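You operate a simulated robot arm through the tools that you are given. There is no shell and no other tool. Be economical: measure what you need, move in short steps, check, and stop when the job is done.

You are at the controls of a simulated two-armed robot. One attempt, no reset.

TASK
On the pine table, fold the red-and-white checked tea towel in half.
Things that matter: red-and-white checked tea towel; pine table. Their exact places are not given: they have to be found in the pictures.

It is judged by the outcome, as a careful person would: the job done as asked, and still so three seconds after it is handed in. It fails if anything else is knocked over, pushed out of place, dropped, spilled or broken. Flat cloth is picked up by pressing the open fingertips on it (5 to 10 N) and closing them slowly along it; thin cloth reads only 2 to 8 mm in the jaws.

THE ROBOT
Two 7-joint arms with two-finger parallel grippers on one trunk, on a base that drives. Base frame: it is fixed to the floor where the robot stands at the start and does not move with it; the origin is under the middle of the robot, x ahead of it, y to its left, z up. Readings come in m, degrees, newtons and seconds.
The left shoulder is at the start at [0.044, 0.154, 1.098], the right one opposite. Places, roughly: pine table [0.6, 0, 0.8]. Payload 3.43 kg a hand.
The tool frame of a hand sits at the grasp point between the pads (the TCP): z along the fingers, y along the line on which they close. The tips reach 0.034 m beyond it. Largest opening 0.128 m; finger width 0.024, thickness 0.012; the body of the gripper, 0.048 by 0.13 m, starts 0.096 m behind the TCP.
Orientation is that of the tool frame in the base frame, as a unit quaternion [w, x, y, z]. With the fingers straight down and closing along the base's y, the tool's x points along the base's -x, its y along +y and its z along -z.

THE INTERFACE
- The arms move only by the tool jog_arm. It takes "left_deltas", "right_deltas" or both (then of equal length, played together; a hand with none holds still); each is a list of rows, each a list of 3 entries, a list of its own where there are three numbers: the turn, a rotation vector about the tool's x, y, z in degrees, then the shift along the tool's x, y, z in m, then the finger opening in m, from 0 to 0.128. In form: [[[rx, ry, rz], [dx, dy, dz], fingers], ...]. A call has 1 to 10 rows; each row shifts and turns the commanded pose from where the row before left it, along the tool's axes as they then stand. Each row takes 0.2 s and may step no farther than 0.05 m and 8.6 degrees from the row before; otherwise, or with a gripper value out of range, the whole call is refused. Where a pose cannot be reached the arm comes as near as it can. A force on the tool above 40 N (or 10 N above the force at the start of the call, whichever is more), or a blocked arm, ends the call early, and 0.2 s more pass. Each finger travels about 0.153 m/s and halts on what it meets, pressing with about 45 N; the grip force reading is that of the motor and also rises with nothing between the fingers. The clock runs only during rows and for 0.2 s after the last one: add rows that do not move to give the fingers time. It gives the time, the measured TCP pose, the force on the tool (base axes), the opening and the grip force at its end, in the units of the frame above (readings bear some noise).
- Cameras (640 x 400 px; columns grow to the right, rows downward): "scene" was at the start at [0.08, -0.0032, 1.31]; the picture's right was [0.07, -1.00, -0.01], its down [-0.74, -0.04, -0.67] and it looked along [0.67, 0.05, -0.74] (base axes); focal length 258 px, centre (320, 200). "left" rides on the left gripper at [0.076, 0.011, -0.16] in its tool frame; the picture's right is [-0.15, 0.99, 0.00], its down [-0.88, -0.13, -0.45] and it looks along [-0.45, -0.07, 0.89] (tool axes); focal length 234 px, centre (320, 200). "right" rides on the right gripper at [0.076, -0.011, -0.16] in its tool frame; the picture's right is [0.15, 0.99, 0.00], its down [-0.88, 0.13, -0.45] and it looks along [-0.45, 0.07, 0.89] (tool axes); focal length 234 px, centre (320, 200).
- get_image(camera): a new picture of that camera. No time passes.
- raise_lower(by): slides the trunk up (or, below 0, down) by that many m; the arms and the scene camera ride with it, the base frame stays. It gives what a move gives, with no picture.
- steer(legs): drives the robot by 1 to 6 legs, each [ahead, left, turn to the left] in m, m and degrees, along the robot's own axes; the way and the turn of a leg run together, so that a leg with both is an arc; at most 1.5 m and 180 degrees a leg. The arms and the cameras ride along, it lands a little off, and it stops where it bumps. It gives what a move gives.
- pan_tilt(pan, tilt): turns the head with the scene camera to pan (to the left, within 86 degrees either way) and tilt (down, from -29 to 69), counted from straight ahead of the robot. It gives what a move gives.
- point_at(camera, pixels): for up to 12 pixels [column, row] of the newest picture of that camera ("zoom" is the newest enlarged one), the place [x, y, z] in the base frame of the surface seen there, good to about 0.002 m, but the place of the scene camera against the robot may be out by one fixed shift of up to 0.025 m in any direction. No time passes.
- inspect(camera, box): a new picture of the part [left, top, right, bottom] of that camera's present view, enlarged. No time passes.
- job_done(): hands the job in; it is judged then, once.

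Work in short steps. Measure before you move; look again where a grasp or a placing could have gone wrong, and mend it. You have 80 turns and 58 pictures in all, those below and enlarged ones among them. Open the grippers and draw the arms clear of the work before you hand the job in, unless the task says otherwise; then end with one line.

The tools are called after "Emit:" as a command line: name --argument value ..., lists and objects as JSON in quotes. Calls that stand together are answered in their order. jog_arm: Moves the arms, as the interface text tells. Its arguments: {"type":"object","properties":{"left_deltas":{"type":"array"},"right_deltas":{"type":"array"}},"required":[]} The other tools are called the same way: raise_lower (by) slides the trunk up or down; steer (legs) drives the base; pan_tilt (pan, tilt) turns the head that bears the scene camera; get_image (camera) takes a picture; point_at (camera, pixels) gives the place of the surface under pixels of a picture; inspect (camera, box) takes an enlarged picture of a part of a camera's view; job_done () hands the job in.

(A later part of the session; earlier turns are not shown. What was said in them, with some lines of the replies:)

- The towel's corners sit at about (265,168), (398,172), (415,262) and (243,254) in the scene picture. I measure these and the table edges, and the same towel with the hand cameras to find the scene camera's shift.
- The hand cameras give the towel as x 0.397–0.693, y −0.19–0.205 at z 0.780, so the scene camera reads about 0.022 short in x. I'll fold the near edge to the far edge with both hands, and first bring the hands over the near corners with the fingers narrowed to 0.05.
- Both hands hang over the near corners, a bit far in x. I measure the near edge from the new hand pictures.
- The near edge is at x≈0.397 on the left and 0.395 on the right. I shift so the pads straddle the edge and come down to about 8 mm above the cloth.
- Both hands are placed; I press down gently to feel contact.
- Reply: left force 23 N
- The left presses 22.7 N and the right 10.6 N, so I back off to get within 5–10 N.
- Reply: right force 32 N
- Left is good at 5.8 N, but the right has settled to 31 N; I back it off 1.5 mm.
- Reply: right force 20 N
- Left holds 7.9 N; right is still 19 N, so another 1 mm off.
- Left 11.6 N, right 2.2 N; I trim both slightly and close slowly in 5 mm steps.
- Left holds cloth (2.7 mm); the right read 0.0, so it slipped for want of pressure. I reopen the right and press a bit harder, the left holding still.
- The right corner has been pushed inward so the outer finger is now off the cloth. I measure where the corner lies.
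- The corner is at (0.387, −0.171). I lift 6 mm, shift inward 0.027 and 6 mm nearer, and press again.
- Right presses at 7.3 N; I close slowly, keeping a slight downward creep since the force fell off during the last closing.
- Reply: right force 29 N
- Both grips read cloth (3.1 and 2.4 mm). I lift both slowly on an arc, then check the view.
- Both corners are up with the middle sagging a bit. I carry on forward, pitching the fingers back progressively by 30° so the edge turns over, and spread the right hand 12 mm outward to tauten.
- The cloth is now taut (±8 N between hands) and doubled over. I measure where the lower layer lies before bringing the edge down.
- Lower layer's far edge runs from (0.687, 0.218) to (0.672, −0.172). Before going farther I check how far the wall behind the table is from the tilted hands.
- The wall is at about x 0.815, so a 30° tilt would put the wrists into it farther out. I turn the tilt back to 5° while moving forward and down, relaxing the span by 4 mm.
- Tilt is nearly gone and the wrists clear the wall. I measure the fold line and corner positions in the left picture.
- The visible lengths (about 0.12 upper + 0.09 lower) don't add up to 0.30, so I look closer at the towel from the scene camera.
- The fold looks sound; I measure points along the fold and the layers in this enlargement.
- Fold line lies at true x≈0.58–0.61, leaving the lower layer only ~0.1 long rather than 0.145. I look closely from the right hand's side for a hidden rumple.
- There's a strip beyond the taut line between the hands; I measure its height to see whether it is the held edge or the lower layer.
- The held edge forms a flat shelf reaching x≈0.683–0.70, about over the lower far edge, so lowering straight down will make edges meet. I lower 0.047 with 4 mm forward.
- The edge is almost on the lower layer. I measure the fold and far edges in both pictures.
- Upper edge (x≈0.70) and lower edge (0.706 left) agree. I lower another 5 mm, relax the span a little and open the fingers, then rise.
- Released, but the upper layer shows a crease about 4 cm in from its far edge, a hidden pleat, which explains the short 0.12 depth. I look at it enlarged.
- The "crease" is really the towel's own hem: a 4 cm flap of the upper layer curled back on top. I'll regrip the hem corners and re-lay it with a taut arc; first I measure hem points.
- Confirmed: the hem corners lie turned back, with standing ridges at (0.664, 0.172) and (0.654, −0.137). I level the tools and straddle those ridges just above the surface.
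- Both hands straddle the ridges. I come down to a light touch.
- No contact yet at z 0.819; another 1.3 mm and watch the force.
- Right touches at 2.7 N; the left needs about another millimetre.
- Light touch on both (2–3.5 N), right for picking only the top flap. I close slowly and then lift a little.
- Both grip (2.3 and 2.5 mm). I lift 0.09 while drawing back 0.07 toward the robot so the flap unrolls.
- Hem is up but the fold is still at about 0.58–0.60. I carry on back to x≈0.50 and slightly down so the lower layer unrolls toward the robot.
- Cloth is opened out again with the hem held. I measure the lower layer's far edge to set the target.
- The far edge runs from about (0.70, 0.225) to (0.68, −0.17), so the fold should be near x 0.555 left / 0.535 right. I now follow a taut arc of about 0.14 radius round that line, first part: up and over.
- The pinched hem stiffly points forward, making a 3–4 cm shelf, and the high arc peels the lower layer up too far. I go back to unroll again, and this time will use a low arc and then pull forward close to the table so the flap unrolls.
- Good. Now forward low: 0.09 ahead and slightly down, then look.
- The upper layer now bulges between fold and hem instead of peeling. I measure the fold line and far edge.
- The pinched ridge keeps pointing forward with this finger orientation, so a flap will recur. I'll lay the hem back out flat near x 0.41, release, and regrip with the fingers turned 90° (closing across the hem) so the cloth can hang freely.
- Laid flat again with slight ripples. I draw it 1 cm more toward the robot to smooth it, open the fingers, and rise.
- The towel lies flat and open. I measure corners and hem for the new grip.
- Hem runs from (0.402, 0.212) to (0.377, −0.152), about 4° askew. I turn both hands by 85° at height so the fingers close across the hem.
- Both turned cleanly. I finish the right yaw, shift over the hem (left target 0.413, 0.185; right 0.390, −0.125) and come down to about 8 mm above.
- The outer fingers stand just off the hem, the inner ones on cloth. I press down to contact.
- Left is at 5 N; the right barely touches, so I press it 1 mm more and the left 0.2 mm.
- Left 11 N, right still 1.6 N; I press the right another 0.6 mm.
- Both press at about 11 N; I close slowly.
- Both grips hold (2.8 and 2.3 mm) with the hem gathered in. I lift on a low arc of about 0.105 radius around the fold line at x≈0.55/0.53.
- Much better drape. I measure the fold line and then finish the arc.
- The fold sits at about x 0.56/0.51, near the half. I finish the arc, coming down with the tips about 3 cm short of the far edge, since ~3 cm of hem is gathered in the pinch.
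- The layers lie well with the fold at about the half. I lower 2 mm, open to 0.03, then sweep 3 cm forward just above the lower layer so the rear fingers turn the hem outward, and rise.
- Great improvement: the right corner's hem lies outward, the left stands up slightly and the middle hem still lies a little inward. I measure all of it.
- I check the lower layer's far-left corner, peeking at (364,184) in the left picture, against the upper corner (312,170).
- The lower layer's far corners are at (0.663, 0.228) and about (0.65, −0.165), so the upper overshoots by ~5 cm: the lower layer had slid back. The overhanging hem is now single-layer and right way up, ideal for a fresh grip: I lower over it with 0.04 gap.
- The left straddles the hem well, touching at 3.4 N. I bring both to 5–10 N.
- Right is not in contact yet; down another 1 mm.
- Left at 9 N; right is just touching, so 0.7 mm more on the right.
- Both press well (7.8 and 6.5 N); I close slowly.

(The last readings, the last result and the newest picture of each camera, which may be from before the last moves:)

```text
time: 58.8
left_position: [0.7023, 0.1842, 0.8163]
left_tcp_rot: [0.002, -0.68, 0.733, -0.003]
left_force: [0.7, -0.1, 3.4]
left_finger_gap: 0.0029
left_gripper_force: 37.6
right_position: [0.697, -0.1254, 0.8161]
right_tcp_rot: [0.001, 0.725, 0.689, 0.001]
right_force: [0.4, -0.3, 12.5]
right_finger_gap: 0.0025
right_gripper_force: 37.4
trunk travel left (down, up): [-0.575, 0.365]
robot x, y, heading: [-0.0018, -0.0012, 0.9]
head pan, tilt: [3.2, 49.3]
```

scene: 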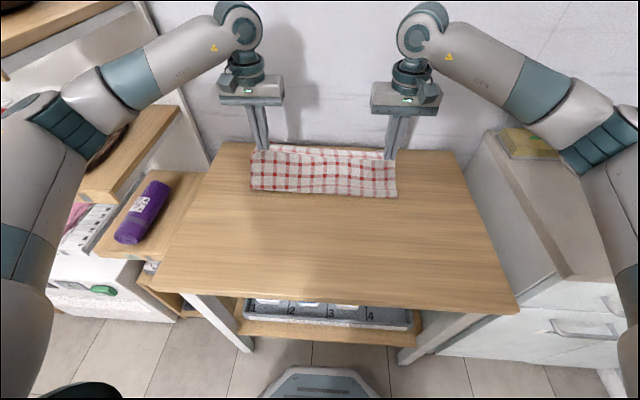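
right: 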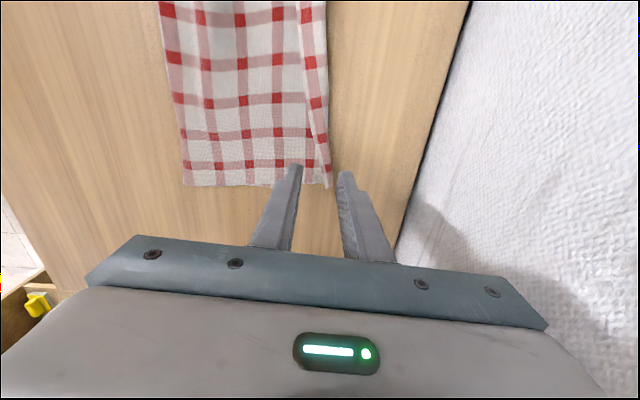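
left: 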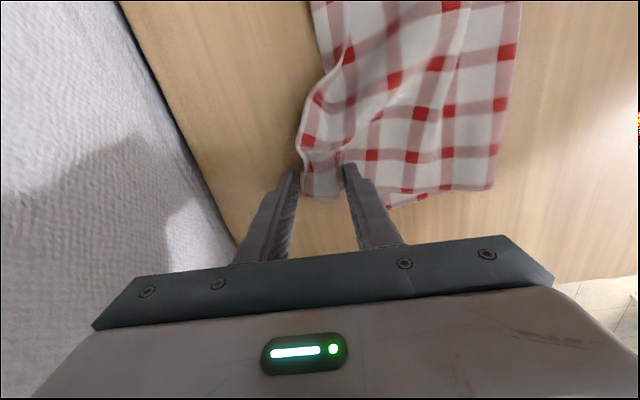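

Both hold the hem (2.9 and 2.5 mm). I lift and carry it back toward the robot, to x≈0.47/0.455 at about 8 cm, to unroll the lower layer.

Emit:
jog_arm --left_deltas '[[[0, 0, 0], [0.0007, 0.01, -0.02], 0], [[0, 0, 0], [0.0022, 0.03, -0.025], 0], [[0, 0, 0], [0.0025, 0.033, -0.025], 0], [[0, 0, 0], [0.0025, 0.033, -0.02], 0], [[0, 0, 0], [0.0025, 0.033, -0.01], 0], [[0, 0, 0], [0.0025, 0.033, 0], 0], [[0, 0, 0], [0.0025, 0.033, 0.01], 0], [[0, 0, 0], [0.002, 0.027, 0.02], 0], [[0, 0, 0], [0, 0, 0], 0]]' --right_deltas '[[[0, 0, 0], [-0.0005, -0.011, -0.02], 0], [[0, 0, 0], [-0.0015, -0.031, -0.025], 0], [[0, 0, 0], [-0.0017, -0.034, -0.025], 0], [[0, 0, 0], [-0.0017, -0.034, -0.02], 0], [[0, 0, 0], [-0.0017, -0.035, -0.01], 0], [[0, 0, 0], [-0.0017, -0.035, 0], 0], [[0, 0, 0], [-0.0017, -0.034, 0.01], 0], [[0, 0, 0], [-0.0014, -0.028, 0.02], 0], [[0, 0, 0], [0, 0, 0], 0]]'

Emit:
inspect --camera "scene" --box '[205, 120, 445, 270]'

```text
time: 60.8
left_position: [0.4698, 0.1854, 0.8823]
left_tcp_rot: [0.001, -0.68, 0.734, -0.002]
left_force: [-0.1, -0.4, -0.3]
left_finger_gap: 0.0025
left_gripper_force: 37.0
right_position: [0.4537, -0.1239, 0.8826]
right_tcp_rot: [0.0, 0.725, 0.689, -0.001]
right_force: [-0.7, 0.6, -0.3]
right_finger_gap: 0.0023
right_gripper_force: 37.4
trunk travel left (down, up): [-0.575, 0.365]
robot x, y, heading: [-0.0029, 0.002, 0.8]
head pan, tilt: [3.2, 49.3]
```

```text
2.67 times, centred on (325, 195) of scene
```

zoom: 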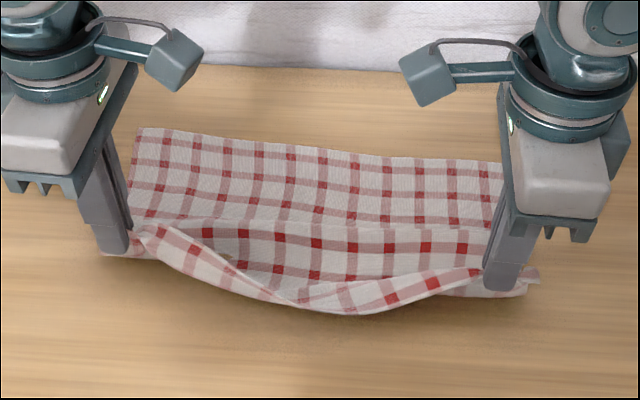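

Excellent view: the far edge of the lower layer is clear here. I measure it exactly.

Emit:
point_at --camera "zoom" --pixels '[[141, 131], [250, 143], [360, 156], [440, 161], [498, 166], [300, 222], [300, 255], [300, 300]]'

```text
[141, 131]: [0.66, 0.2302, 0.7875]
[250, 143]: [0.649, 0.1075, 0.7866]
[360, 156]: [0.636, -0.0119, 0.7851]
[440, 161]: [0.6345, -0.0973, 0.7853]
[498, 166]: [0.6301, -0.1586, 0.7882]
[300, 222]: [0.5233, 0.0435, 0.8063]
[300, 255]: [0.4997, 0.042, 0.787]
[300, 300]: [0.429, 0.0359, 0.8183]
```

True far edge at the hands: about 0.68 left, 0.657 right, so the fold should be at 0.535/0.51. I run the arc and come down with the tips about 2.8 cm short of that edge (0.652/0.630).

Emit:
jog_arm --left_deltas '[[[0, 0, 0], [-0.0013, -0.0175, -0.011], 0], [[0, 0, 0], [-0.0013, -0.0175, -0.011], 0], [[0, 0, 0], [-0.0015, -0.02, -0.004], 0], [[0, 0, 0], [-0.0015, -0.02, -0.004], 0], [[0, 0, 0], [-0.0013, -0.0175, 0.003], 0], [[0, 0, 0], [-0.0013, -0.0175, 0.003], 0], [[0, 0, 0], [-0.0022, -0.03, 0.017], 0], [[0, 0, 0], [-0.0019, -0.025, 0.03], 0], [[0, 0, 0], [-0.0007, -0.01, 0.018], 0], [[0, 0, 0], [-0.0005, -0.007, 0.018], 0]]' --right_deltas '[[[0, 0, 0], [0.0009, 0.017, -0.011], 0], [[0, 0, 0], [0.0009, 0.017, -0.011], 0], [[0, 0, 0], [0.001, 0.0193, -0.004], 0], [[0, 0, 0], [0.001, 0.0193, -0.004], 0], [[0, 0, 0], [0.0009, 0.017, 0.003], 0], [[0, 0, 0], [0.0009, 0.017, 0.003], 0], [[0, 0, 0], [0.0015, 0.029, 0.017], 0], [[0, 0, 0], [0.0012, 0.024, 0.03], 0], [[0, 0, 0], [0.0005, 0.0097, 0.018], 0], [[0, 0, 0], [0.0003, 0.0067, 0.018], 0]]'

Emit:
inspect --camera "scene" --box '[225, 130, 425, 230]'

```text
time: 63.0
left_position: [0.6552, 0.1852, 0.8266]
left_tcp_rot: [0.003, -0.68, 0.733, -0.002]
left_force: [0.0, 0.4, -0.8]
left_finger_gap: 0.0026
left_gripper_force: 38.1
right_position: [0.6308, -0.1239, 0.8239]
right_tcp_rot: [0.0, 0.725, 0.689, 0.0]
right_force: [-1.1, 0.7, 0.0]
right_finger_gap: 0.0024
right_gripper_force: 37.4
trunk travel left (down, up): [-0.575, 0.365]
robot x, y, heading: [-0.0028, 0.0022, 0.9]
head pan, tilt: [3.2, 49.3]
```

```text
3.20 times, centred on (325, 180) of scene
```

zoom: 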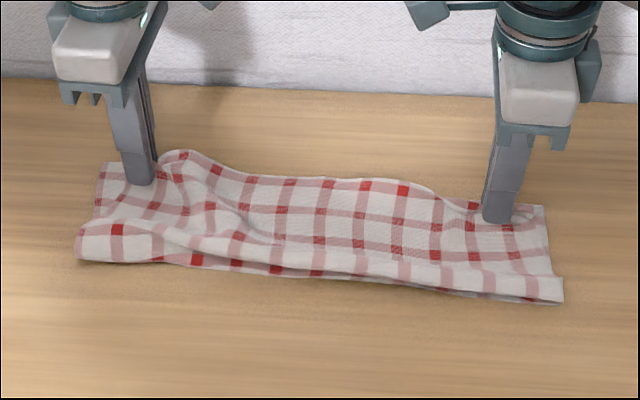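

Now the hem lies outward cleanly. I measure fold and edges.

Emit:
point_at --camera "zoom" --pixels '[[82, 256], [320, 276], [558, 296], [106, 166], [180, 153], [260, 178], [330, 181], [400, 184], [470, 206], [543, 208], [110, 175]]'

```text
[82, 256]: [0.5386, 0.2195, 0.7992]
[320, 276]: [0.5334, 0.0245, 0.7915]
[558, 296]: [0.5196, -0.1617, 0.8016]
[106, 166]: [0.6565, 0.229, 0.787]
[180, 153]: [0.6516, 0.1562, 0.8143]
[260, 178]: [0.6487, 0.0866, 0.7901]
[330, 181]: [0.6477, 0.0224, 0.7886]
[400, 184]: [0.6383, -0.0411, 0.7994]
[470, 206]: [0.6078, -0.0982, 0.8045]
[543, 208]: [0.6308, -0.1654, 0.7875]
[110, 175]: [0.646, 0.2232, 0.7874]
```

Lower corners at x≈0.68/0.655 and the mid hem at 0.665: well matched. I lower 3 mm, open, nudge 1.2 cm forward to lay the ridge outward, and rise.

Emit:
jog_arm --left_deltas '[[[0, 0, 0], [0, 0, 0.004], 0], [[0, 0, 0], [0, 0, 0], 0.01], [[0, 0, 0], [0, 0, 0], 0.02], [[0, 0, 0], [0, 0, 0], 0.03], [[0, 0, 0], [0, 0, -0.002], 0.03], [[0, 0, 0], [-0.0005, -0.006, 0], 0.03], [[0, 0, 0], [-0.0005, -0.006, -0.002], 0.03], [[0, 0, 0], [0, 0, -0.012], 0.03], [[0, 0, 0], [0, 0, -0.03], 0.03], [[0, 0, 0], [0, 0, -0.04], 0.03]]' --right_deltas '[[[0, 0, 0], [0, 0, 0.002], 0], [[0, 0, 0], [0, 0, 0], 0.01], [[0, 0, 0], [0, 0, 0], 0.02], [[0, 0, 0], [0, 0, 0], 0.03], [[0, 0, 0], [0, 0, -0.002], 0.03], [[0, 0, 0], [0.0003, 0.006, 0], 0.03], [[0, 0, 0], [0.0003, 0.006, -0.002], 0.03], [[0, 0, 0], [0, 0, -0.012], 0.03], [[0, 0, 0], [0, 0, -0.03], 0.03], [[0, 0, 0], [0, 0, -0.04], 0.03]]'

Emit:
inspect --camera "scene" --box '[225, 130, 425, 230]'

```text
time: 65.2
left_position: [0.6659, 0.1842, 0.9087]
left_tcp_rot: [0.002, -0.68, 0.733, -0.002]
left_force: [0.4, -0.7, 0.3]
left_finger_gap: 0.03
left_gripper_force: 0.0
right_position: [0.6436, -0.1253, 0.9104]
right_tcp_rot: [0.001, 0.724, 0.69, 0.0]
right_force: [-0.1, -0.1, 0.0]
right_finger_gap: 0.0297
right_gripper_force: 0.0
trunk travel left (down, up): [-0.575, 0.365]
robot x, y, heading: [-0.0026, -0.0002, 0.4]
head pan, tilt: [3.2, 49.3]
```

```text
3.20 times, centred on (325, 180) of scene
```

zoom: 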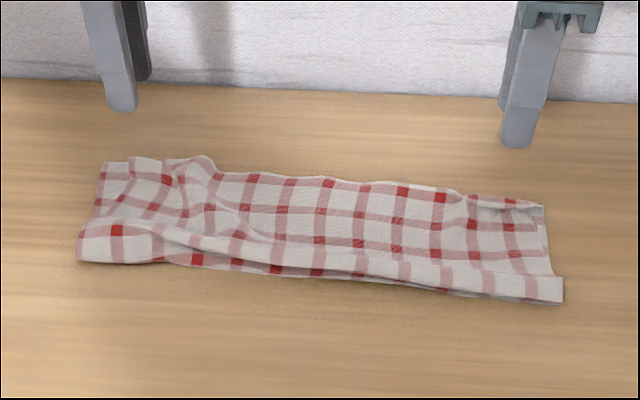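

The towel lies folded, upper hem matching the lower far edge within about a centimetre and corners aligned. I draw both arms up and clear, then take a last look.

Emit:
jog_arm --left_deltas '[[[0, 0, 0], [0, 0, -0.03], 0.06], [[0, 0, 0], [0, 0, -0.03], 0.06], [[0, 0, 0], [-0.03, 0.02, -0.02], 0.06], [[0, 0, 0], [-0.03, 0.03, 0], 0.06], [[0, 0, 0], [-0.03, 0.03, 0], 0.06], [[0, 0, 0], [0, 0.03, 0], 0.06], [[0, 0, 0], [0, 0, 0], 0.06]]' --right_deltas '[[[0, 0, 0], [0, 0, -0.03], 0.06], [[0, 0, 0], [0, 0, -0.03], 0.06], [[0, 0, 0], [-0.03, -0.02, -0.02], 0.06], [[0, 0, 0], [-0.03, -0.03, 0], 0.06], [[0, 0, 0], [-0.03, -0.03, 0], 0.06], [[0, 0, 0], [0, -0.03, 0], 0.06], [[0, 0, 0], [0, 0, 0], 0.06]]'

Emit:
get_image --camera "scene"

```text
time: 66.8
left_position: [0.6212, 0.2043, 0.9746]
left_tcp_rot: [-0.004, -0.639, 0.769, 0.019]
left_force: [1.5, 0.5, -0.6]
left_finger_gap: 0.0602
left_gripper_force: 0.0
right_position: [0.552, -0.2693, 0.9739]
right_tcp_rot: [-0.013, 0.753, 0.657, 0.001]
right_force: [-0.9, -0.1, 0.2]
right_finger_gap: 0.0602
right_gripper_force: 0.0
trunk travel left (down, up): [-0.575, 0.365]
robot x, y, heading: [0.0251, -0.0042, -4.2]
head pan, tilt: [3.2, 49.3]
```

```text
2 pictures are left
```

scene: 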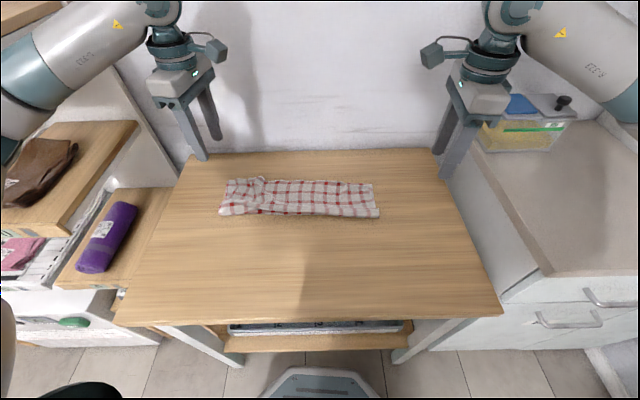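

The towel is fine, but the heading changed to −4.2°, so the left arm leaned on something on its way out. Nothing looks displaced; I ease the left hand back inward to take the load off.

Emit:
jog_arm --left_deltas '[[[0, 0, 0], [0.02, 0, 0], 0.06], [[0, 0, 0], [0.03, 0, 0], 0.06], [[0, 0, 0], [0.03, 0, -0.01], 0.06], [[0, 0, 0], [0, 0, 0], 0.06]]'

Emit:
get_image --camera "scene"

```text
time: 67.8
left_position: [0.5739, 0.1963, 0.9828]
left_tcp_rot: [-0.008, -0.672, 0.741, 0.007]
left_force: [3.7, -7.1, -9.7]
left_finger_gap: 0.0601
left_gripper_force: 0.0
right_position: [0.5409, -0.2124, 0.9794]
right_tcp_rot: [-0.006, 0.73, 0.683, -0.008]
right_force: [0.4, -1.2, 0.0]
right_finger_gap: 0.06
right_gripper_force: 0.0
trunk travel left (down, up): [-0.575, 0.365]
robot x, y, heading: [-0.0065, 0.0014, -0.2]
head pan, tilt: [3.2, 49.3]
```

```text
1 pictures are left
```

scene: 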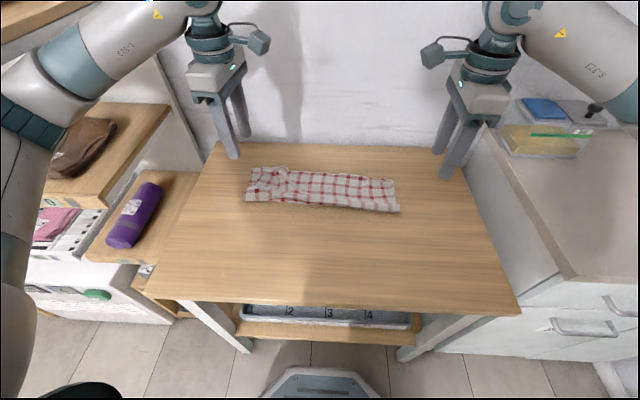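

The base has swung back to −0.2° and the towel, bag, roll and boxes are all where they were. I ease the left hand slightly more inward to be sure no load remains.

Emit:
jog_arm --left_deltas '[[[0, 0, 0], [0.015, 0, 0], 0.06], [[0, 0, 0], [0.015, 0, 0], 0.06], [[0, 0, 0], [0, 0, 0], 0.06], [[0, 0, 0], [0, 0, 0], 0.06]]'

Emit:
inspect --camera "scene" --box '[0, 80, 480, 340]'

```text
time: 68.8
left_position: [0.5559, 0.1818, 0.9878]
left_tcp_rot: [-0.006, -0.681, 0.732, 0.0]
left_force: [0.3, -0.1, -0.5]
left_finger_gap: 0.0603
left_gripper_force: 0.2
right_position: [0.535, -0.1991, 0.9859]
right_tcp_rot: [0.001, 0.724, 0.69, -0.006]
right_force: [0.4, 0.4, 1.4]
right_finger_gap: 0.0602
right_gripper_force: 0.0
trunk travel left (down, up): [-0.575, 0.365]
robot x, y, heading: [-0.0053, -0.0005, 0.8]
head pan, tilt: [3.2, 49.3]
```

```text
1.33 times, centred on (240, 210) of scene
```

zoom: 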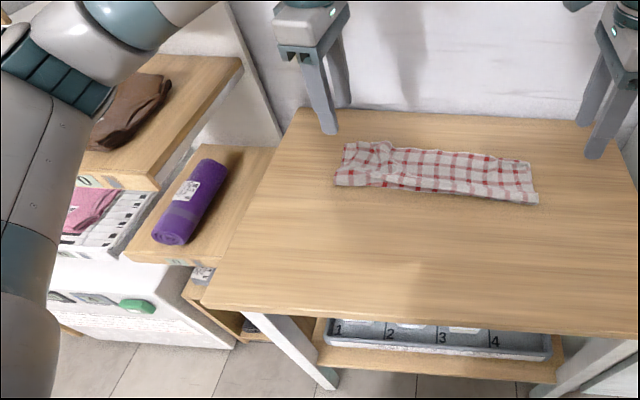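

The base is back at 0.8°, no forces remain, everything else is in place and the towel lies folded. I hand it in.

Emit:
job_done

```text
The job is handed in.
```

The red-and-white checked tea towel is folded in half on the pine table, with the two edges meeting to within about a centimetre. It is slightly rumpled near the fold. While the arms were drawing clear, the left arm leaned on something and turned the base about 4°; it swung back once eased, and nothing looked moved in the last picture.
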